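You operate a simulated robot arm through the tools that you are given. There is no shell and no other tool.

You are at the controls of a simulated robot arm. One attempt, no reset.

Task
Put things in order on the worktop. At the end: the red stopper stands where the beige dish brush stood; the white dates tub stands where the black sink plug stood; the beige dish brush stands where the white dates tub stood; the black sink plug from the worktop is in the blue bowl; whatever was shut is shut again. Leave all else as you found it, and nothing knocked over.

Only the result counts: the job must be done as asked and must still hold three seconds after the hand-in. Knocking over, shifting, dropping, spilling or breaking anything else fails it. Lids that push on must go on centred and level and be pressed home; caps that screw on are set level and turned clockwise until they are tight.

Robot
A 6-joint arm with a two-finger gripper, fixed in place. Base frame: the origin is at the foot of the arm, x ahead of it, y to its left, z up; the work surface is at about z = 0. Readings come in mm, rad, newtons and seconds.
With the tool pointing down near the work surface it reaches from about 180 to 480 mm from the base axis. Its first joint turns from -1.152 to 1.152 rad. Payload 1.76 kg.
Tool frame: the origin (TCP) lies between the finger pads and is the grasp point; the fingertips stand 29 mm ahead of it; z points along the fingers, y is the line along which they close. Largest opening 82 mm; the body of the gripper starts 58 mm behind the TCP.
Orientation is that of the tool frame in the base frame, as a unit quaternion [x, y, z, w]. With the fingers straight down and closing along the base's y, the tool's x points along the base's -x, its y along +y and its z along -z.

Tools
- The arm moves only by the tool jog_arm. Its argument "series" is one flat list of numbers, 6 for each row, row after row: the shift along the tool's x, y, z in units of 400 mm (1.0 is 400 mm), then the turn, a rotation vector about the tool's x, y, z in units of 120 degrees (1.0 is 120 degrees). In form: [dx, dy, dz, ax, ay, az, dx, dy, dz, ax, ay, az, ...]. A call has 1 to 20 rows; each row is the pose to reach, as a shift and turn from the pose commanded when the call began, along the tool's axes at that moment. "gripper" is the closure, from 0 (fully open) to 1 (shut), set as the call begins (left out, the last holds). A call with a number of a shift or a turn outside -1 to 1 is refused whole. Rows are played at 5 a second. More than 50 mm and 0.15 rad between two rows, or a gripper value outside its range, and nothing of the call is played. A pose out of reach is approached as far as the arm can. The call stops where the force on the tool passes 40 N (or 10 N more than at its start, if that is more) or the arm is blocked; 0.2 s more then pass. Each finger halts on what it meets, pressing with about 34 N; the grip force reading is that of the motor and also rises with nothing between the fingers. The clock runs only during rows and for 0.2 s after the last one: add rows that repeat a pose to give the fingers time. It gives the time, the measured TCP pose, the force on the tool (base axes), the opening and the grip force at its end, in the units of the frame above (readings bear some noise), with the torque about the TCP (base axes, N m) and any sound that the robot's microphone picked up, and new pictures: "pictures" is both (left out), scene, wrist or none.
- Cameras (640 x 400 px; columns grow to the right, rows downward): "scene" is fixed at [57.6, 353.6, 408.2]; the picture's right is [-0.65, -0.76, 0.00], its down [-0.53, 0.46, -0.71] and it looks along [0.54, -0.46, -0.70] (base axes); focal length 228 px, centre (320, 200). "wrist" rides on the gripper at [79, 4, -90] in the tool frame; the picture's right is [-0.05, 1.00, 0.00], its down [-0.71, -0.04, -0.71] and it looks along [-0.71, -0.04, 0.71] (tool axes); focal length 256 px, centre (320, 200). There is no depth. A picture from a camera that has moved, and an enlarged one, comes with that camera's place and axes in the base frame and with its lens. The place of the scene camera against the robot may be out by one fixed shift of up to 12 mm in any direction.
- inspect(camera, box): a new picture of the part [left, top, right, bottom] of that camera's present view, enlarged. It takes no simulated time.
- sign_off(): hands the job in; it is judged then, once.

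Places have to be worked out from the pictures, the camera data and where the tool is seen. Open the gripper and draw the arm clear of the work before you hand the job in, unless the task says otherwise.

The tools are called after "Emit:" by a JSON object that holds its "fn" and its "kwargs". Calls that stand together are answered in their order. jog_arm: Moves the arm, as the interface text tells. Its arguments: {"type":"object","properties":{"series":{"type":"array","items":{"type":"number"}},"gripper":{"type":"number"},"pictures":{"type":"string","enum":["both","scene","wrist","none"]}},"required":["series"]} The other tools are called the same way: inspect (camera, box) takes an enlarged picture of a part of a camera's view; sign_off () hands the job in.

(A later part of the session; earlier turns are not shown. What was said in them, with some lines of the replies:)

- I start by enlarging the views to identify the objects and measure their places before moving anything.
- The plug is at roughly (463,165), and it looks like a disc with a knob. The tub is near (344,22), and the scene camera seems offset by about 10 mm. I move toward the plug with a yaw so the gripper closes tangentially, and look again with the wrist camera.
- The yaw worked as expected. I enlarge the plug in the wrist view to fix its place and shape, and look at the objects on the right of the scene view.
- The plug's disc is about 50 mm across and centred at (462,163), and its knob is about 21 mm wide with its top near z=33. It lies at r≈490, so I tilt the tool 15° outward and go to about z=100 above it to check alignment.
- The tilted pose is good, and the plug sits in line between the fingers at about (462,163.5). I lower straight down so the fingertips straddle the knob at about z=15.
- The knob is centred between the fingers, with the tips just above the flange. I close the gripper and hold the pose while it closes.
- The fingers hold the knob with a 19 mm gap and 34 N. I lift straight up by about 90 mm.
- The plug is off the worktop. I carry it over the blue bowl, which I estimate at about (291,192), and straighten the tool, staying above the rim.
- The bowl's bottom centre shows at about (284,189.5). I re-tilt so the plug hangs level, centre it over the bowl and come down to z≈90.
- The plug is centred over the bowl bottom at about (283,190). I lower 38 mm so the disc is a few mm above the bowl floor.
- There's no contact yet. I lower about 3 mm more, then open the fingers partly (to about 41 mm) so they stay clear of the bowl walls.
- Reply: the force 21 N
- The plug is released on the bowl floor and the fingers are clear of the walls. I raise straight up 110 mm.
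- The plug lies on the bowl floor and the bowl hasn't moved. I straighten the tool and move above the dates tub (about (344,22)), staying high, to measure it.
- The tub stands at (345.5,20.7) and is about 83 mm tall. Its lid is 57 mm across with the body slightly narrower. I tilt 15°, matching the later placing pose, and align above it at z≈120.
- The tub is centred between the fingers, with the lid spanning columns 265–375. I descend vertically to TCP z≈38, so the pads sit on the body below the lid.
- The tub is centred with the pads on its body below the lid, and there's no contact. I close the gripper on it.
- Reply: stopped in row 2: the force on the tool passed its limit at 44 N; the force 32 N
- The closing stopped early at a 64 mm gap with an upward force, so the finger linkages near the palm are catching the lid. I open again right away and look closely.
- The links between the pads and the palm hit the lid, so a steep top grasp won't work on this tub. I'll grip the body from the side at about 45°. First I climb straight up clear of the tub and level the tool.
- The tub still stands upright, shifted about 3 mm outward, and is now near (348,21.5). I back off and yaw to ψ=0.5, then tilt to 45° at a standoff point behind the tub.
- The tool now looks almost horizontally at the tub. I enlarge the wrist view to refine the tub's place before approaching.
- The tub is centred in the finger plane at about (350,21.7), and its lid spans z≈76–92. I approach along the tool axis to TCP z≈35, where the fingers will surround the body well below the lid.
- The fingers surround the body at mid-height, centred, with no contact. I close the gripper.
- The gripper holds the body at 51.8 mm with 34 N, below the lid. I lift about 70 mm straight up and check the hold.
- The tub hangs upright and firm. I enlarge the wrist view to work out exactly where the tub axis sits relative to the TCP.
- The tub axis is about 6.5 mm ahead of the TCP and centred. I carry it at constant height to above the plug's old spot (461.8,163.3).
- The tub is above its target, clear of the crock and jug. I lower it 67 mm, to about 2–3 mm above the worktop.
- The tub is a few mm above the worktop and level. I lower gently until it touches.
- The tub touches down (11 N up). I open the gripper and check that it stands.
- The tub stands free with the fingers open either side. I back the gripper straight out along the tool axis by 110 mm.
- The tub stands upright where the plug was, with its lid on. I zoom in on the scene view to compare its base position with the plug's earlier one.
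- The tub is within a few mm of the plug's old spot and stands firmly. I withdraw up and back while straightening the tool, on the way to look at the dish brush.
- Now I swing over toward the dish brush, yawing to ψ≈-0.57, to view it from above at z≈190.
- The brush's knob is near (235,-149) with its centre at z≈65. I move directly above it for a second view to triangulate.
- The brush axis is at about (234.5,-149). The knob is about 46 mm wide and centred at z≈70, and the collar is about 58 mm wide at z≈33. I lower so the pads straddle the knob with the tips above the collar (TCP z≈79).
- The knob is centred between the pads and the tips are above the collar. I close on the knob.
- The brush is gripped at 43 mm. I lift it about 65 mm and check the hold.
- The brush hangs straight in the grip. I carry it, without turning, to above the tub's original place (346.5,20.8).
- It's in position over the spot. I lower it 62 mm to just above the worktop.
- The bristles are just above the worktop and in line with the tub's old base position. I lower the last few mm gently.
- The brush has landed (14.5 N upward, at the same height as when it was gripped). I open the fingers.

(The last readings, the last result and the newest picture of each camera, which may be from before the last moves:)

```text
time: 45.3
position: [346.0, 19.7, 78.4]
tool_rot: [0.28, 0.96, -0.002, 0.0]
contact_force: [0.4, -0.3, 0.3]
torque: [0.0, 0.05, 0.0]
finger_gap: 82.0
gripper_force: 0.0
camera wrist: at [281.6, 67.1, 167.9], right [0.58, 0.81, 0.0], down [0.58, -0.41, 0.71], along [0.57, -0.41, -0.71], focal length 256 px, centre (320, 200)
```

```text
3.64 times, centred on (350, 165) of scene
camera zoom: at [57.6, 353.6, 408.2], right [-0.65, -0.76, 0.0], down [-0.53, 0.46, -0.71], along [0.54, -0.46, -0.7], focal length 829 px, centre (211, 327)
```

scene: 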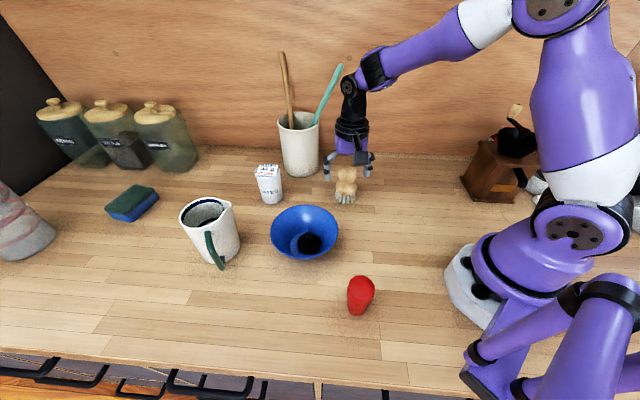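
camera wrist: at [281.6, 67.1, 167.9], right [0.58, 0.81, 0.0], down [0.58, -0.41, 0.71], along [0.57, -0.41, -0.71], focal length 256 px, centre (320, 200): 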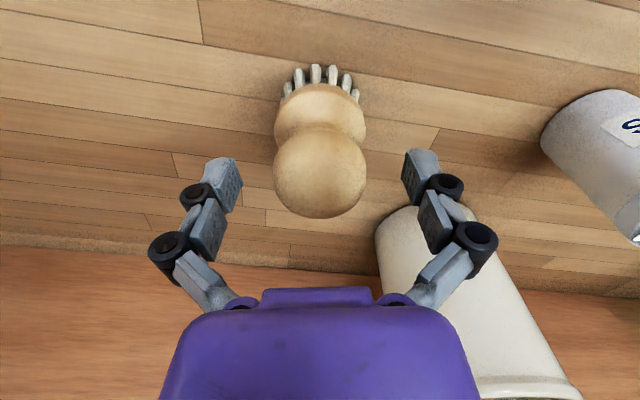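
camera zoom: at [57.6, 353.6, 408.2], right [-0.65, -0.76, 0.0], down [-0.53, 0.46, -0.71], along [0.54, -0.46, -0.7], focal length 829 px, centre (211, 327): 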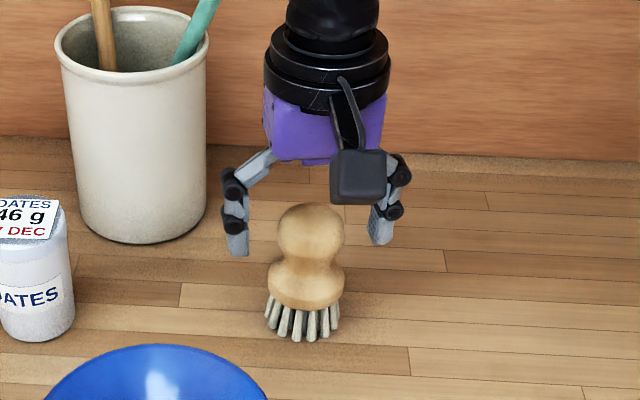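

The brush stands where the tub was. I raise the gripper straight up clear of it.

Emit:
{"fn": "jog_arm", "kwargs": {"series": [0, 0, -0.04, 0, 0, 0, 0, 0, -0.1, 0, 0, 0, 0, 0, -0.16, 0, 0, 0, 0, 0, -0.22, 0, 0, 0, 0, 0, -0.28, 0, 0, 0, 0, 0, -0.28, 0, 0, 0]}}

Emit:
{"fn": "inspect", "kwargs": {"camera": "wrist", "box": [220, 30, 420, 170]}}

```text
time: 46.7
position: [345.4, 20.1, 190.0]
tool_rot: [0.281, 0.96, -0.003, 0.001]
contact_force: [0.7, 0.1, 0.0]
torque: [-0.01, 0.0, 0.0]
finger_gap: 82.2
gripper_force: 0.1
camera wrist: at [282.0, 67.7, 279.8], right [0.58, 0.81, 0.0], down [0.58, -0.41, 0.71], along [0.57, -0.41, -0.71], focal length 256 px, centre (320, 200)
```

scene: 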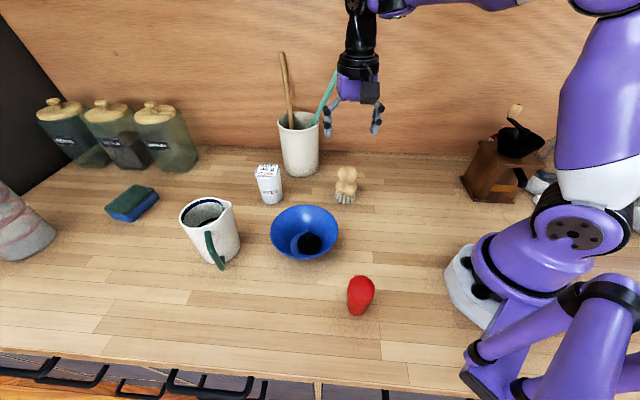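
wrist: 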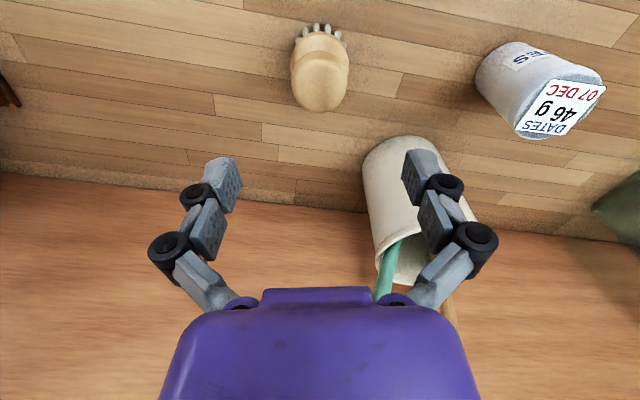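

```text
2.86 times, centred on (320, 100) of wrist
camera zoom: at [282.0, 67.7, 279.8], right [0.58, 0.81, 0.0], down [0.58, -0.41, 0.71], along [0.57, -0.41, -0.71], focal length 731 px, centre (320, 486)
```

zoom: 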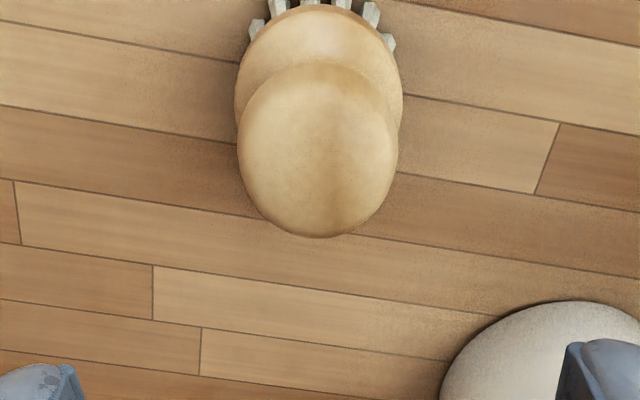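

The brush stands upright at about (345,21). Now I swing over to the red stopper at about (134,204), staying at z≈190.

Emit:
{"fn": "jog_arm", "kwargs": {"series": [0.0579, 0.0086, 0, 0, 0, -0.062, 0.1158, 0.0171, 0, 0, 0, -0.1241, 0.1737, 0.0257, 0, 0, 0, -0.1861, 0.2316, 0.0343, 0, 0, 0, -0.2481, 0.2895, 0.0428, 0, 0, 0, -0.3102, 0.3474, 0.0514, 0, 0, 0, -0.3722, 0.4053, 0.06, 0, 0, 0, -0.4342, 0.4632, 0.0685, 0, 0, 0, -0.4963, 0.5211, 0.0771, 0, 0, 0, -0.5583, 0.579, 0.0857, 0, 0, 0, -0.6203, 0.6369, 0.0942, 0, 0, 0, -0.6824, 0.6948, 0.1028, 0, 0, 0, -0.7444, 0.6948, 0.1028, 0, 0, 0, -0.7444]}}

Emit:
{"fn": "inspect", "kwargs": {"camera": "wrist", "box": [220, 0, 420, 140]}}

```text
time: 49.5
position: [134.4, 205.9, 191.0]
tool_rot: [-0.475, 0.88, -0.001, -0.002]
contact_force: [0.1, 0.8, 0.2]
torque: [0.03, 0.01, 0.02]
finger_gap: 82.0
gripper_force: 0.0
camera wrist: at [87.9, 142.0, 280.2], right [-0.81, 0.59, 0.0], down [0.42, 0.57, 0.7], along [0.42, 0.57, -0.71], focal length 256 px, centre (320, 200)
```

scene: 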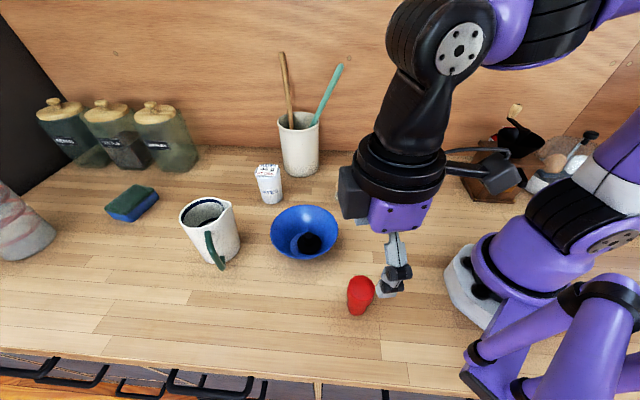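
wrist: 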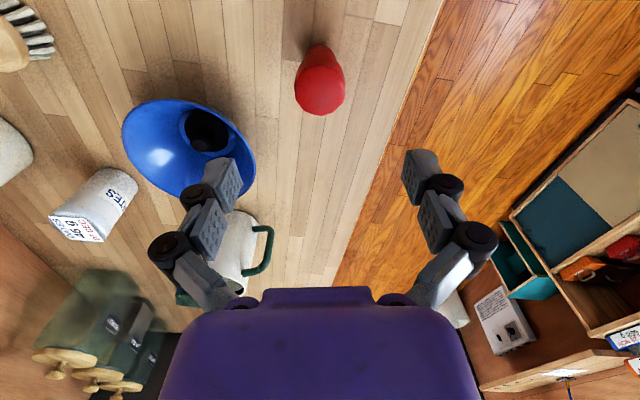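

```text
2.86 times, centred on (320, 70) of wrist
camera zoom: at [87.9, 142.0, 280.2], right [-0.81, 0.59, 0.0], down [0.42, 0.57, 0.7], along [0.42, 0.57, -0.71], focal length 731 px, centre (320, 571)
```

zoom: 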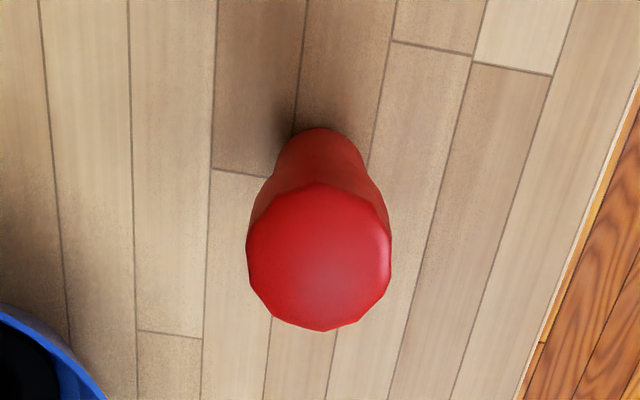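

The stopper's axis is at about (136.7,208). Its top is about 40 mm wide at z≈75, tapering to a base about 27 mm wide. I zoom in on its profile to choose the grip height.

Emit:
{"fn": "inspect", "kwargs": {"camera": "scene", "box": [330, 260, 394, 324]}}

```text
6.25 times, centred on (362, 292) of scene
camera zoom: at [57.6, 353.6, 408.2], right [-0.65, -0.76, 0.0], down [-0.53, 0.46, -0.71], along [0.54, -0.46, -0.7], focal length 1425 px, centre (58, -375)
```

zoom: 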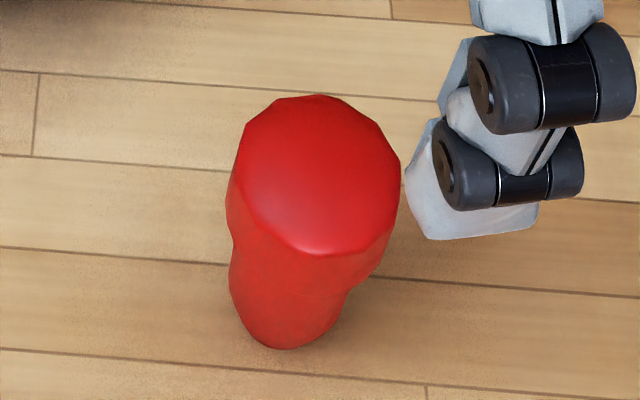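

The head is wide and the stem below it narrower. I centre over it and come down to z≈135 for a closer look.

Emit:
{"fn": "jog_arm", "kwargs": {"series": [-0.0025, -0.0007, 0.0467, 0, 0, 0, -0.005, -0.0013, 0.0933, 0, 0, 0, -0.0075, -0.002, 0.14, 0, 0, 0, -0.0075, -0.002, 0.14, 0, 0, 0]}}

Emit:
{"fn": "inspect", "kwargs": {"camera": "wrist", "box": [220, 20, 420, 160]}}

Emit:
{"fn": "inspect", "kwargs": {"camera": "scene", "box": [320, 220, 440, 330]}}

```text
time: 50.5
position: [134.5, 207.4, 133.4]
tool_rot: [-0.475, 0.88, -0.002, -0.001]
contact_force: [0.2, 0.2, -0.8]
torque: [0.0, 0.0, 0.0]
finger_gap: 81.8
gripper_force: 0.0
camera wrist: at [89.5, 143.4, 223.6], right [-0.81, 0.59, 0.0], down [0.42, 0.57, 0.7], along [0.42, 0.57, -0.71], focal length 256 px, centre (320, 200)
```

scene: 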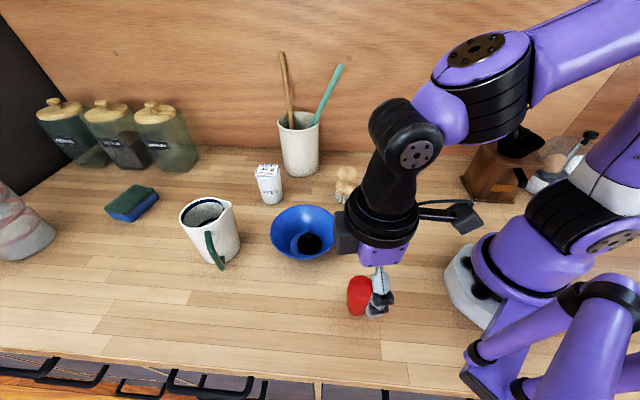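
wrist: 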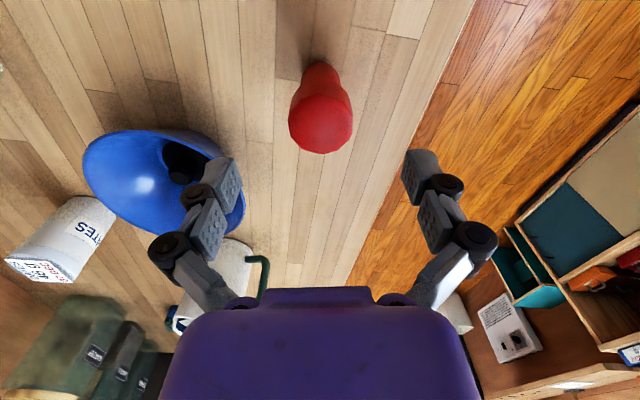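

```text
2.86 times, centred on (320, 90) of wrist
camera zoom: at [89.5, 143.4, 223.6], right [-0.81, 0.59, 0.0], down [0.42, 0.57, 0.7], along [0.42, 0.57, -0.71], focal length 731 px, centre (320, 514)
```

zoom: 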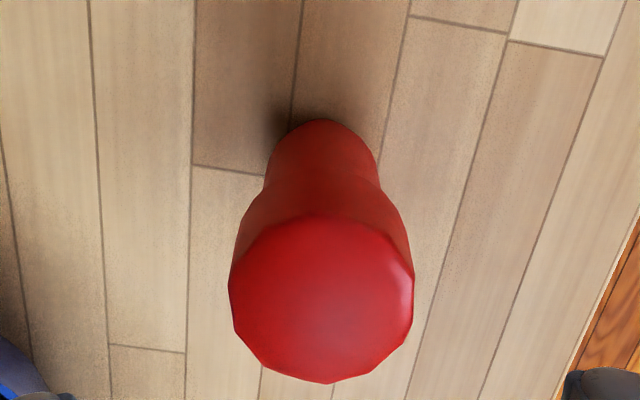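

```text
3.64 times, centred on (380, 275) of scene
camera zoom: at [57.6, 353.6, 408.2], right [-0.65, -0.76, 0.0], down [-0.53, 0.46, -0.71], along [0.54, -0.46, -0.7], focal length 829 px, centre (102, -73)
```

zoom: 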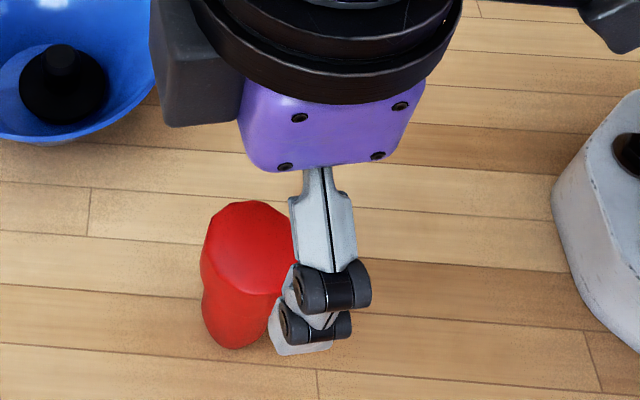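

The head is about 41 mm wide from z≈45 to 75, and the axis is at about (137.5,208.4). I lower to TCP z≈60 so the pads cover the head.

Emit:
{"fn": "jog_arm", "kwargs": {"series": [-0.0012, -0.0004, 0.045, 0, 0, 0, -0.0025, -0.0008, 0.09, 0, 0, 0, -0.0038, -0.0012, 0.137, 0, 0, 0, -0.005, -0.0015, 0.1835, 0, 0, 0, -0.005, -0.0015, 0.1835, 0, 0, 0]}}

Emit:
{"fn": "inspect", "kwargs": {"camera": "wrist", "box": [140, 60, 500, 310]}}

```text
time: 51.7
position: [136.2, 207.5, 61.1]
tool_rot: [-0.475, 0.88, -0.001, -0.002]
contact_force: [-0.4, -0.3, -0.6]
torque: [0.01, 0.0, 0.01]
finger_gap: 82.0
gripper_force: 0.1
camera wrist: at [90.7, 144.3, 150.5], right [-0.81, 0.59, 0.0], down [0.42, 0.57, 0.7], along [0.42, 0.57, -0.71], focal length 256 px, centre (320, 200)
```

scene: 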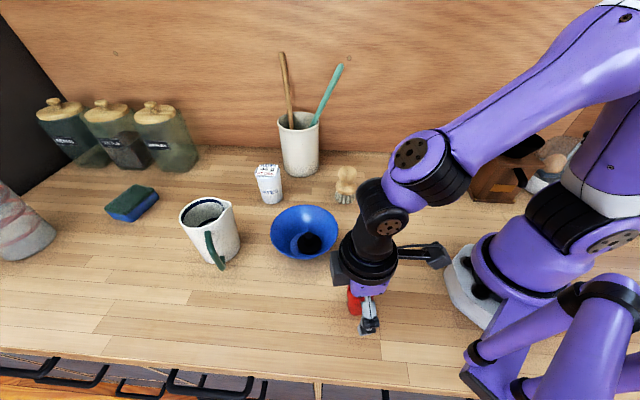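
wrist: 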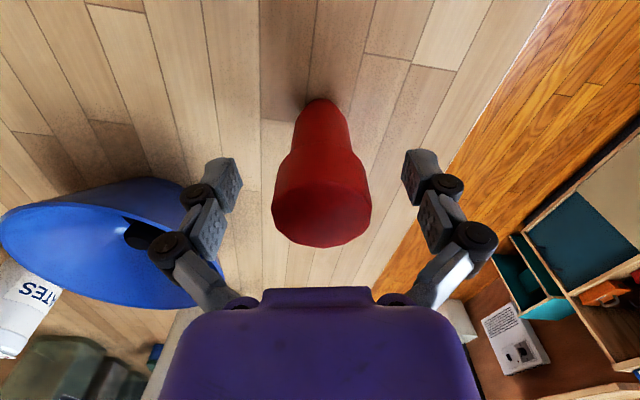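

```text
1.60 times, centred on (320, 185) of wrist
camera zoom: at [90.7, 144.3, 150.5], right [-0.81, 0.59, 0.0], down [0.42, 0.57, 0.7], along [0.42, 0.57, -0.71], focal length 410 px, centre (320, 224)
```

zoom: 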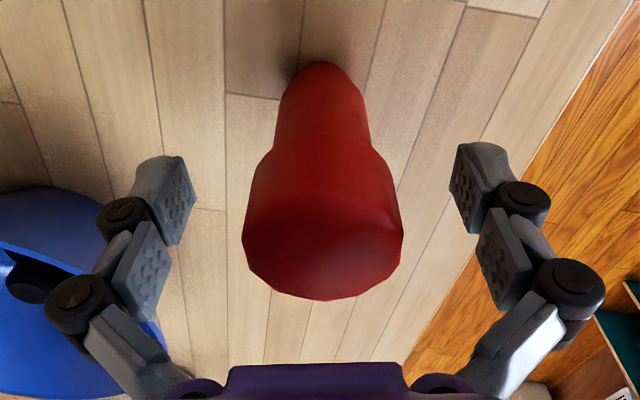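

The head is centred between the pads with nothing else in the way. I close the gripper.

Emit:
{"fn": "jog_arm", "kwargs": {"series": [0, 0, 0, 0, 0, 0, 0, 0, 0, 0, 0, 0, 0, 0, 0, 0, 0, 0], "gripper": 1}}

Emit:
{"fn": "inspect", "kwargs": {"camera": "wrist", "box": [140, 60, 500, 310]}}

```text
time: 52.5
position: [137.7, 209.2, 61.1]
tool_rot: [-0.475, 0.88, 0.0, 0.0]
contact_force: [1.5, 1.2, 21.0]
torque: [0.01, -0.05, -0.02]
finger_gap: 36.9
gripper_force: 34.0
camera wrist: at [90.9, 144.6, 150.9], right [-0.81, 0.59, 0.0], down [0.42, 0.57, 0.71], along [0.42, 0.57, -0.71], focal length 256 px, centre (320, 200)
```

scene: 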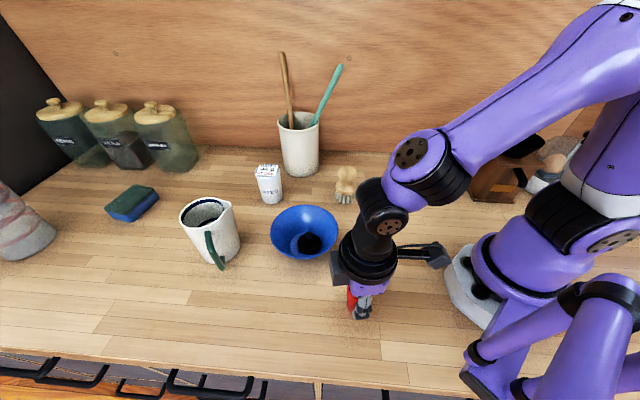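
wrist: 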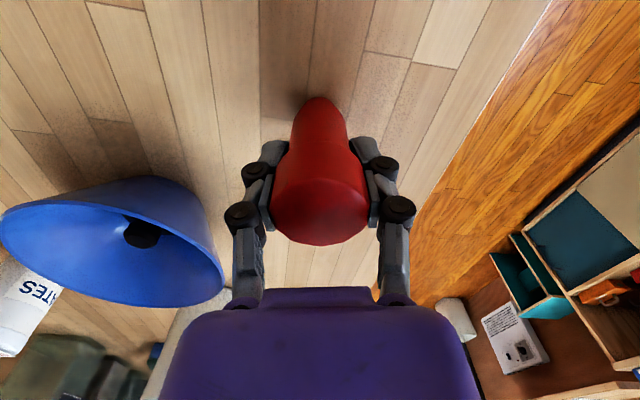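

```text
1.60 times, centred on (320, 185) of wrist
camera zoom: at [90.9, 144.6, 150.9], right [-0.81, 0.59, 0.0], down [0.42, 0.57, 0.71], along [0.42, 0.57, -0.71], focal length 410 px, centre (320, 224)
```

zoom: 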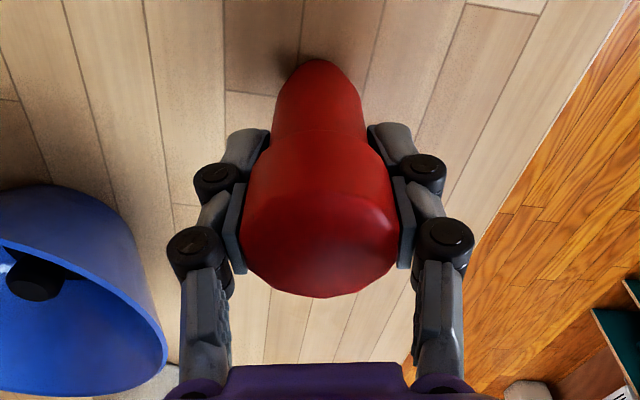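

The stopper is gripped (36.9 mm, 34 N). I lift it in stages to about z=140.

Emit:
{"fn": "jog_arm", "kwargs": {"series": [0, 0, -0.02, 0, 0, 0, 0, 0, -0.05, 0, 0, 0, 0, 0, -0.1, 0, 0, 0, 0, 0, -0.15, 0, 0, 0, 0, 0, -0.2, 0, 0, 0, 0, 0, -0.2, 0, 0, 0]}}

Emit:
{"fn": "inspect", "kwargs": {"camera": "wrist", "box": [140, 60, 500, 310]}}

Emit:
{"fn": "inspect", "kwargs": {"camera": "scene", "box": [320, 200, 440, 320]}}

```text
time: 53.9
position: [138.1, 208.5, 141.2]
tool_rot: [-0.475, 0.88, -0.001, -0.002]
contact_force: [-0.2, 0.2, -0.6]
torque: [-0.01, 0.0, 0.04]
finger_gap: 36.7
gripper_force: 34.1
camera wrist: at [91.2, 144.6, 231.0], right [-0.81, 0.59, 0.0], down [0.42, 0.57, 0.7], along [0.42, 0.57, -0.71], focal length 256 px, centre (320, 200)
```

scene: 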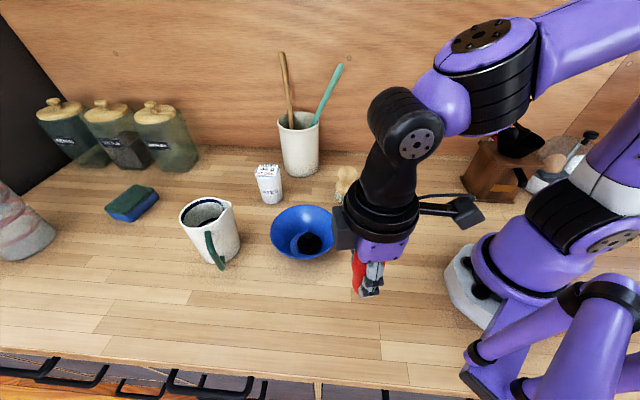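
wrist: 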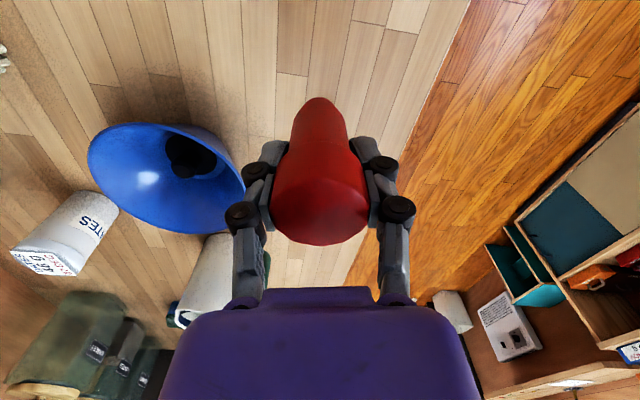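

```text
1.60 times, centred on (320, 185) of wrist
camera zoom: at [91.2, 144.6, 231.0], right [-0.81, 0.59, 0.0], down [0.42, 0.57, 0.7], along [0.42, 0.57, -0.71], focal length 410 px, centre (320, 224)
```

zoom: 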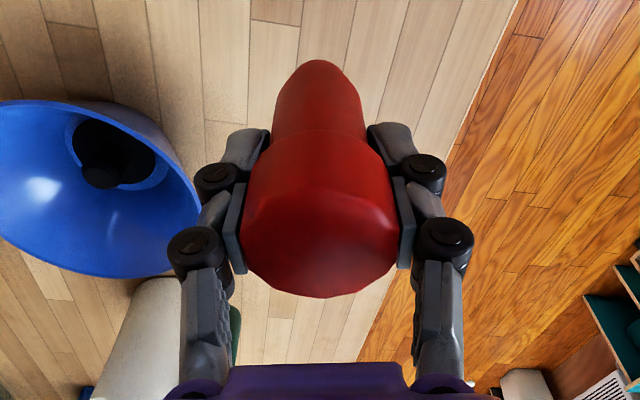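

```text
3.33 times, centred on (380, 260) of scene
camera zoom: at [57.6, 353.6, 408.2], right [-0.65, -0.76, 0.0], down [-0.53, 0.46, -0.71], along [0.54, -0.46, -0.7], focal length 760 px, centre (120, 0)
```

zoom: 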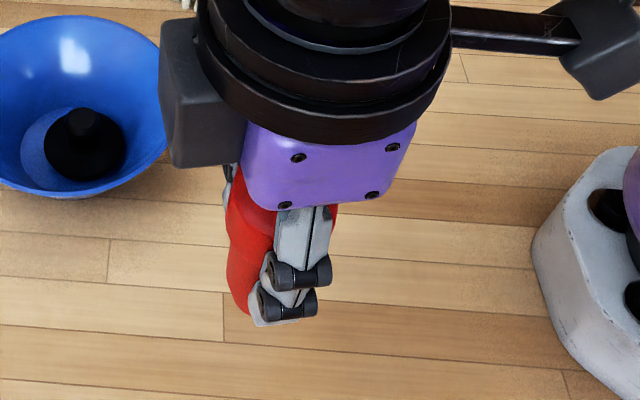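

The stopper is held firmly and straight. I raise it and carry it along an arc at r≈250–278 mm around the base to above the brush's original place (235,-149.3), well above everything on the way.

Emit:
{"fn": "jog_arm", "kwargs": {"series": [-0.0006, -0.0695, -0.0375, 0, 0, 0.0529, 0.0063, -0.1395, -0.075, 0, 0, 0.1059, 0.0213, -0.2088, -0.1125, 0, 0, 0.1588, 0.0438, -0.2763, -0.1125, 0, 0, 0.2117, 0.074, -0.3418, -0.1125, 0, 0, 0.2647, 0.1115, -0.4035, -0.1125, 0, 0, 0.3176, 0.156, -0.4615, -0.1125, 0, 0, 0.3705, 0.2073, -0.5145, -0.1125, 0, 0, 0.4234, 0.2643, -0.5618, -0.1125, 0, 0, 0.4764, 0.3268, -0.6028, -0.1125, 0, 0, 0.5293, 0.3938, -0.6368, -0.1125, 0, 0, 0.5822, 0.4648, -0.6633, -0.1125, 0, 0, 0.6352, 0.5388, -0.6818, -0.1125, 0, 0, 0.6881, 0.615, -0.6923, -0.1125, 0, 0, 0.741, 0.615, -0.6923, -0.1125, 0, 0, 0.741]}}

```text
time: 57.1
position: [233.8, -149.8, 187.6]
tool_rot: [0.279, 0.96, -0.002, 0.0]
contact_force: [-1.0, -0.4, 0.3]
torque: [-0.02, 0.0, 0.0]
finger_gap: 36.6
gripper_force: 33.9
camera wrist: at [170.1, -103.0, 276.1], right [0.58, 0.82, 0.0], down [0.58, -0.41, 0.71], along [0.58, -0.41, -0.71], focal length 256 px, centre (320, 200)
```

scene: 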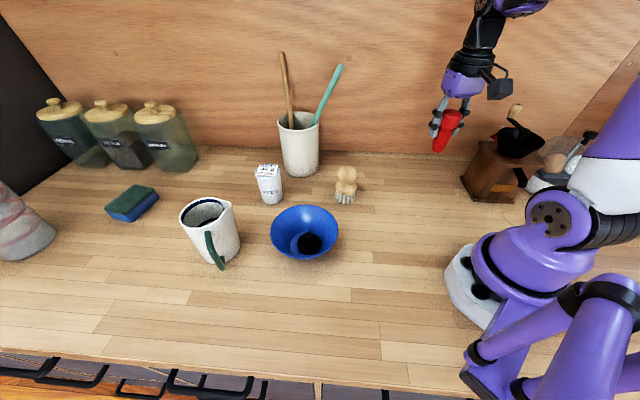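
wrist: 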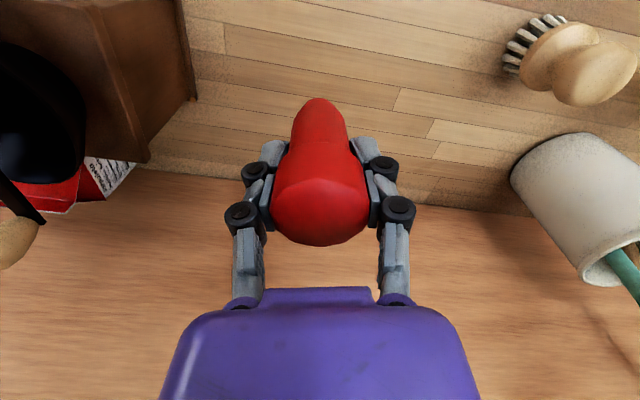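

The stopper is above the brush's old spot. I lower it about 122 mm to just above the worktop.

Emit:
{"fn": "jog_arm", "kwargs": {"series": [-0.0003, 0.0004, 0.06, 0, 0, 0, -0.0006, 0.0008, 0.12, 0, 0, 0, -0.0009, 0.0012, 0.18, 0, 0, 0, -0.0012, 0.0016, 0.235, 0, 0, 0, -0.0016, 0.002, 0.275, 0, 0, 0, -0.0016, 0.0022, 0.305, 0, 0, 0, -0.0016, 0.0022, 0.305, 0, 0, 0]}}

Emit:
{"fn": "inspect", "kwargs": {"camera": "scene", "box": [380, 110, 490, 210]}}

```text
time: 58.7
position: [235.7, -151.0, 64.9]
tool_rot: [0.278, 0.961, -0.001, 0.0]
contact_force: [0.0, -0.4, -0.6]
torque: [0.0, 0.0, 0.01]
finger_gap: 36.9
gripper_force: 34.0
camera wrist: at [171.0, -102.9, 153.9], right [0.58, 0.82, 0.0], down [0.58, -0.41, 0.71], along [0.58, -0.41, -0.71], focal length 256 px, centre (320, 200)
```

scene: 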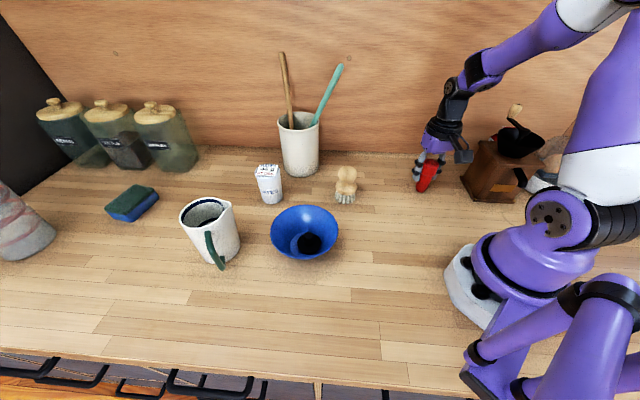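
wrist: 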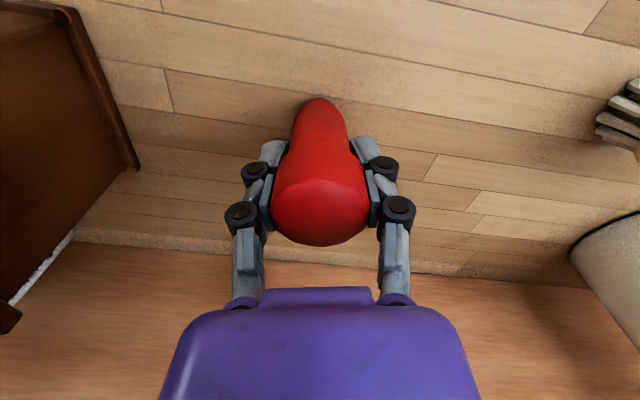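

```text
4.00 times, centred on (435, 160) of scene
camera zoom: at [57.6, 353.6, 408.2], right [-0.65, -0.76, 0.0], down [-0.53, 0.46, -0.71], along [0.54, -0.46, -0.7], focal length 912 px, centre (-140, 360)
```

zoom: 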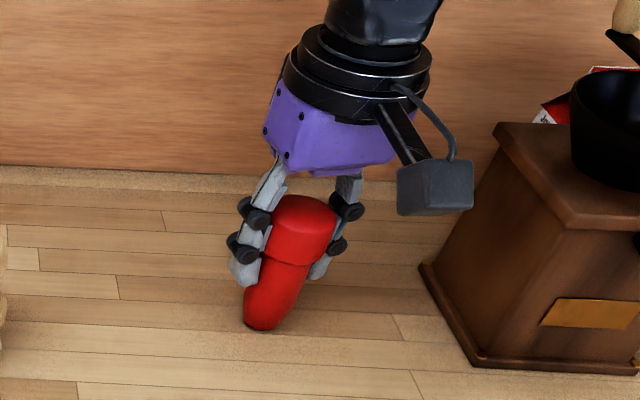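

The stopper is about 4 mm above the worktop, in line with where the brush stood. I lower it gently to contact.

Emit:
{"fn": "jog_arm", "kwargs": {"series": [0, 0, 0.003, 0, 0, 0, 0, 0, 0.006, 0, 0, 0, 0, 0, 0.009, 0, 0, 0, 0, 0, 0.009, 0, 0, 0], "pictures": "none"}}

```text
time: 59.7
position: [236.6, -150.1, 61.9]
tool_rot: [0.277, 0.961, -0.002, 0.0]
contact_force: [-2.4, 0.3, 11.1]
torque: [0.05, 0.1, -0.01]
finger_gap: 37.0
gripper_force: 34.1
```

It has landed (11 N up). I open the fingers and check that it stands.

Emit:
{"fn": "jog_arm", "kwargs": {"series": [0, 0, 0, 0, 0, 0, 0, 0, 0, 0, 0, 0, 0, 0, 0, 0, 0, 0], "gripper": 0}}

Emit:
{"fn": "inspect", "kwargs": {"camera": "scene", "box": [380, 110, 490, 210]}}

```text
time: 60.5
position: [235.2, -149.5, 61.0]
tool_rot: [0.278, 0.961, -0.001, 0.0]
contact_force: [0.3, 0.7, 0.1]
torque: [0.02, -0.02, -0.02]
finger_gap: 81.8
gripper_force: 0.0
camera wrist: at [170.9, -102.7, 150.6], right [0.58, 0.82, 0.0], down [0.58, -0.41, 0.71], along [0.58, -0.41, -0.71], focal length 256 px, centre (320, 200)
```

scene: 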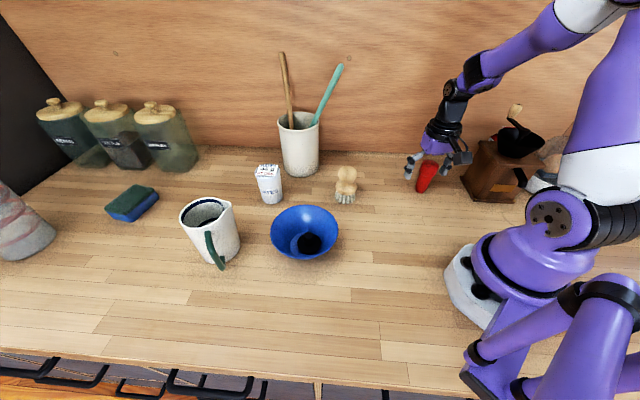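
wrist: 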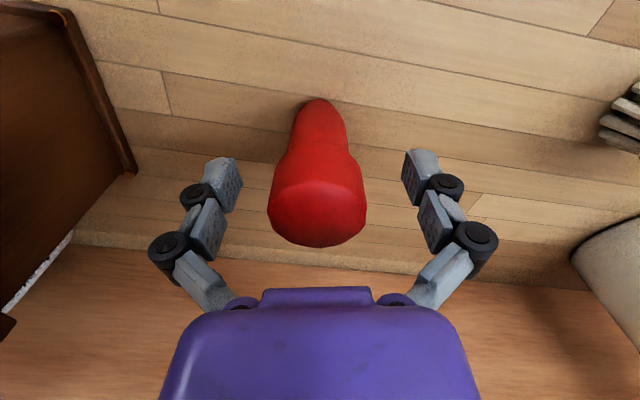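

```text
4.00 times, centred on (435, 160) of scene
camera zoom: at [57.6, 353.6, 408.2], right [-0.65, -0.76, 0.0], down [-0.53, 0.46, -0.71], along [0.54, -0.46, -0.7], focal length 912 px, centre (-140, 360)
```

zoom: 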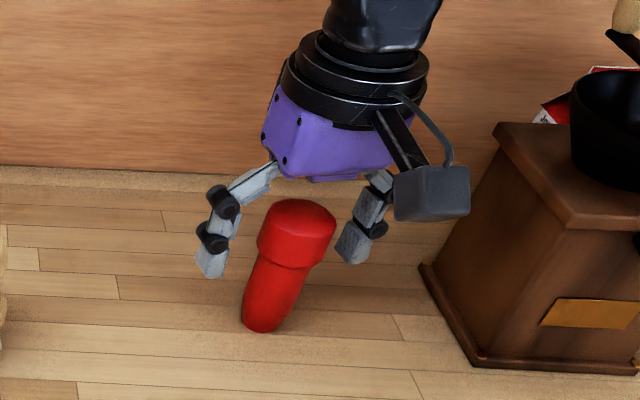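

The stopper stands upright on its own. I raise the gripper straight up and away.

Emit:
{"fn": "jog_arm", "kwargs": {"series": [0, 0, -0.03, 0, 0, 0, 0, 0, -0.08, 0, 0, 0, 0, 0, -0.14, 0, 0, 0, 0, 0, -0.2, 0, 0, 0, 0, 0, -0.27, 0, 0, 0, 0, 0, -0.34, 0, 0, 0, 0, 0, -0.34, 0, 0, 0]}}

Emit:
{"fn": "inspect", "kwargs": {"camera": "wrist", "box": [220, 20, 420, 160]}}

Emit:
{"fn": "inspect", "kwargs": {"camera": "scene", "box": [240, 120, 460, 270]}}

```text
time: 62.1
position: [234.9, -149.9, 199.3]
tool_rot: [0.278, 0.961, -0.002, 0.0]
contact_force: [0.0, 0.9, 0.3]
torque: [-0.01, -0.04, 0.0]
finger_gap: 82.0
gripper_force: 0.0
camera wrist: at [170.8, -102.0, 287.3], right [0.58, 0.82, 0.0], down [0.58, -0.41, 0.71], along [0.58, -0.41, -0.71], focal length 256 px, centre (320, 200)
```

scene: 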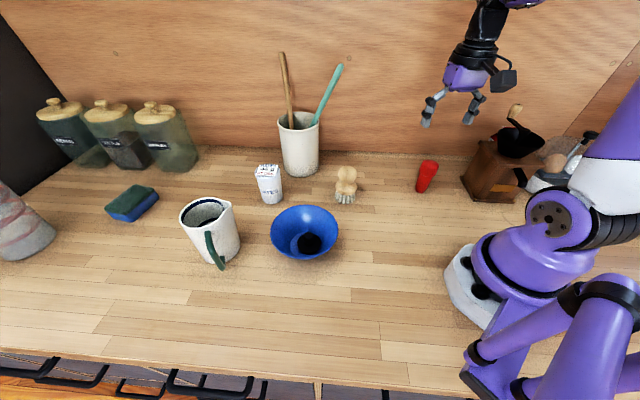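
wrist: 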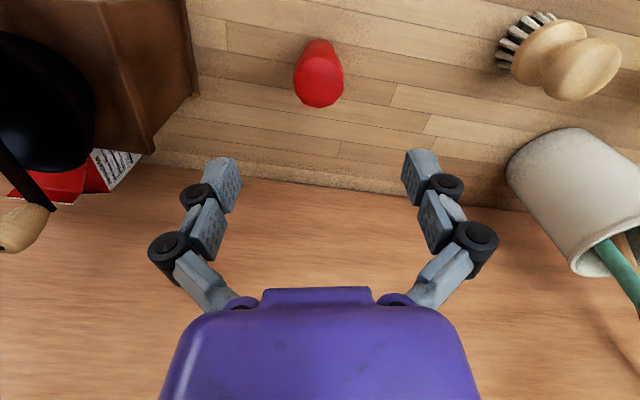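

```text
2.86 times, centred on (320, 90) of wrist
camera zoom: at [170.8, -102.0, 287.3], right [0.58, 0.82, 0.0], down [0.58, -0.41, 0.71], along [0.58, -0.41, -0.71], focal length 731 px, centre (320, 514)
```

zoom: 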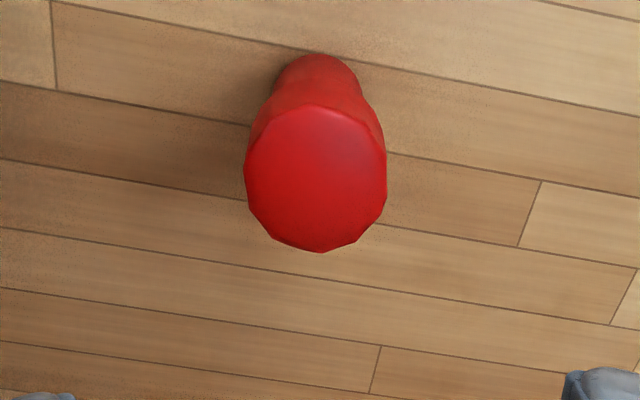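

```text
2.67 times, centred on (350, 195) of scene
camera zoom: at [57.6, 353.6, 408.2], right [-0.65, -0.76, 0.0], down [-0.53, 0.46, -0.71], along [0.54, -0.46, -0.7], focal length 608 px, centre (240, 213)
```

zoom: 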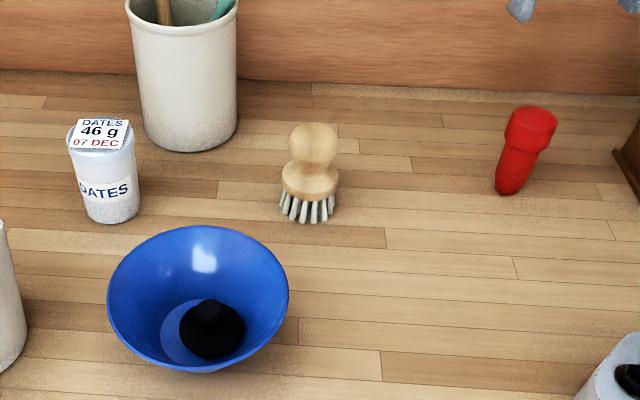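

Everything is in place: the stopper is at about (235,-149), the brush at about (345,21), the tub on the plug's spot with its lid on, and the plug in the bowl. I draw the arm a bit higher and back toward the base, clear of the work, and take a last look.

Emit:
{"fn": "jog_arm", "kwargs": {"series": [0, 0.02, -0.04, 0, 0, 0, 0, 0.05, -0.08, 0, 0, 0, 0, 0.08, -0.12, 0, 0, 0, 0, 0.12, -0.15, 0, 0, 0, 0, 0.12, -0.15, 0, 0, 0, 0, 0.12, -0.15, 0, 0, 0]}}

Emit:
{"fn": "inspect", "kwargs": {"camera": "scene", "box": [240, 140, 304, 214]}}

```text
time: 63.5
position: [260.5, -108.0, 258.6]
tool_rot: [0.277, 0.961, -0.002, 0.0]
contact_force: [0.6, 0.6, 0.2]
torque: [-0.01, 0.03, 0.05]
finger_gap: 82.1
gripper_force: 0.0
camera wrist: at [196.5, -61.5, 347.4], right [0.58, 0.82, 0.0], down [0.58, -0.41, 0.71], along [0.58, -0.41, -0.71], focal length 256 px, centre (320, 200)
```

scene: 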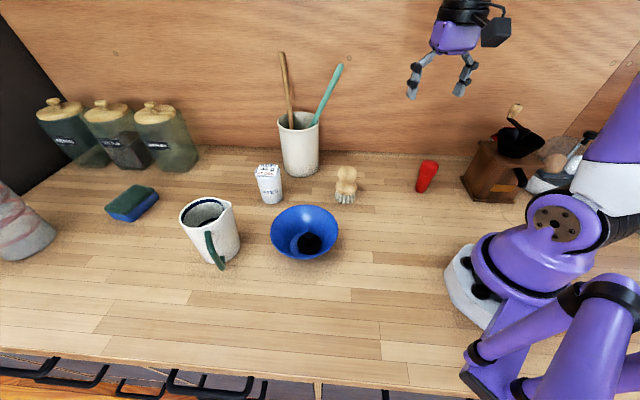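
wrist: 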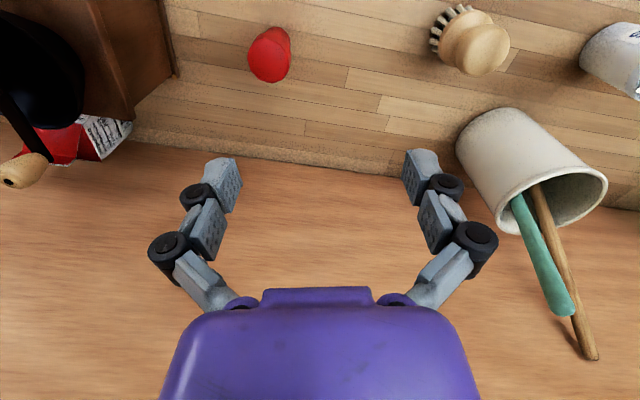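

```text
5.41 times, centred on (272, 177) of scene
camera zoom: at [57.6, 353.6, 408.2], right [-0.65, -0.76, 0.0], down [-0.53, 0.46, -0.71], along [0.54, -0.46, -0.7], focal length 1232 px, centre (580, 324)
```

zoom: 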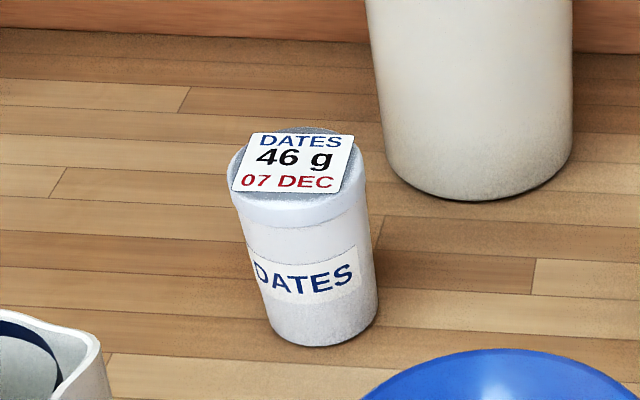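

The tub's lid is level and shut, all items stand upright, and the gripper is open and clear. I hand the job in.

Emit:
{"fn": "sign_off", "kwargs": {}}

```text
The job is handed in.
```

The job is handed in, and everything ended up where you asked. I don't have the verdict yet. Positions below are worked out from the camera views:

| Item | Now stands | Position (x, y, mm) |
|---|---|---|
| Black sink plug | on the floor of the blue bowl | about (284, 190) |
| White dates tub | where the plug stood, about 3–6 mm further out | about (465, 164) |
| Beige dish brush | where the tub stood | about (345, 21) |
| Red stopper | where the brush stood | about (235, -149) |

- **Tub:** my first attempt to grip it from above caught its lid and pushed the tub about 3 mm. I re-gripped it by the body from the side, and in the last picture the lid is level and shut.
- **Everything else:** nothing was knocked over, and in the pictures the bowl and the other objects look unmoved.
- **Arm:** the gripper is open, and the arm is drawn up clear of the work.
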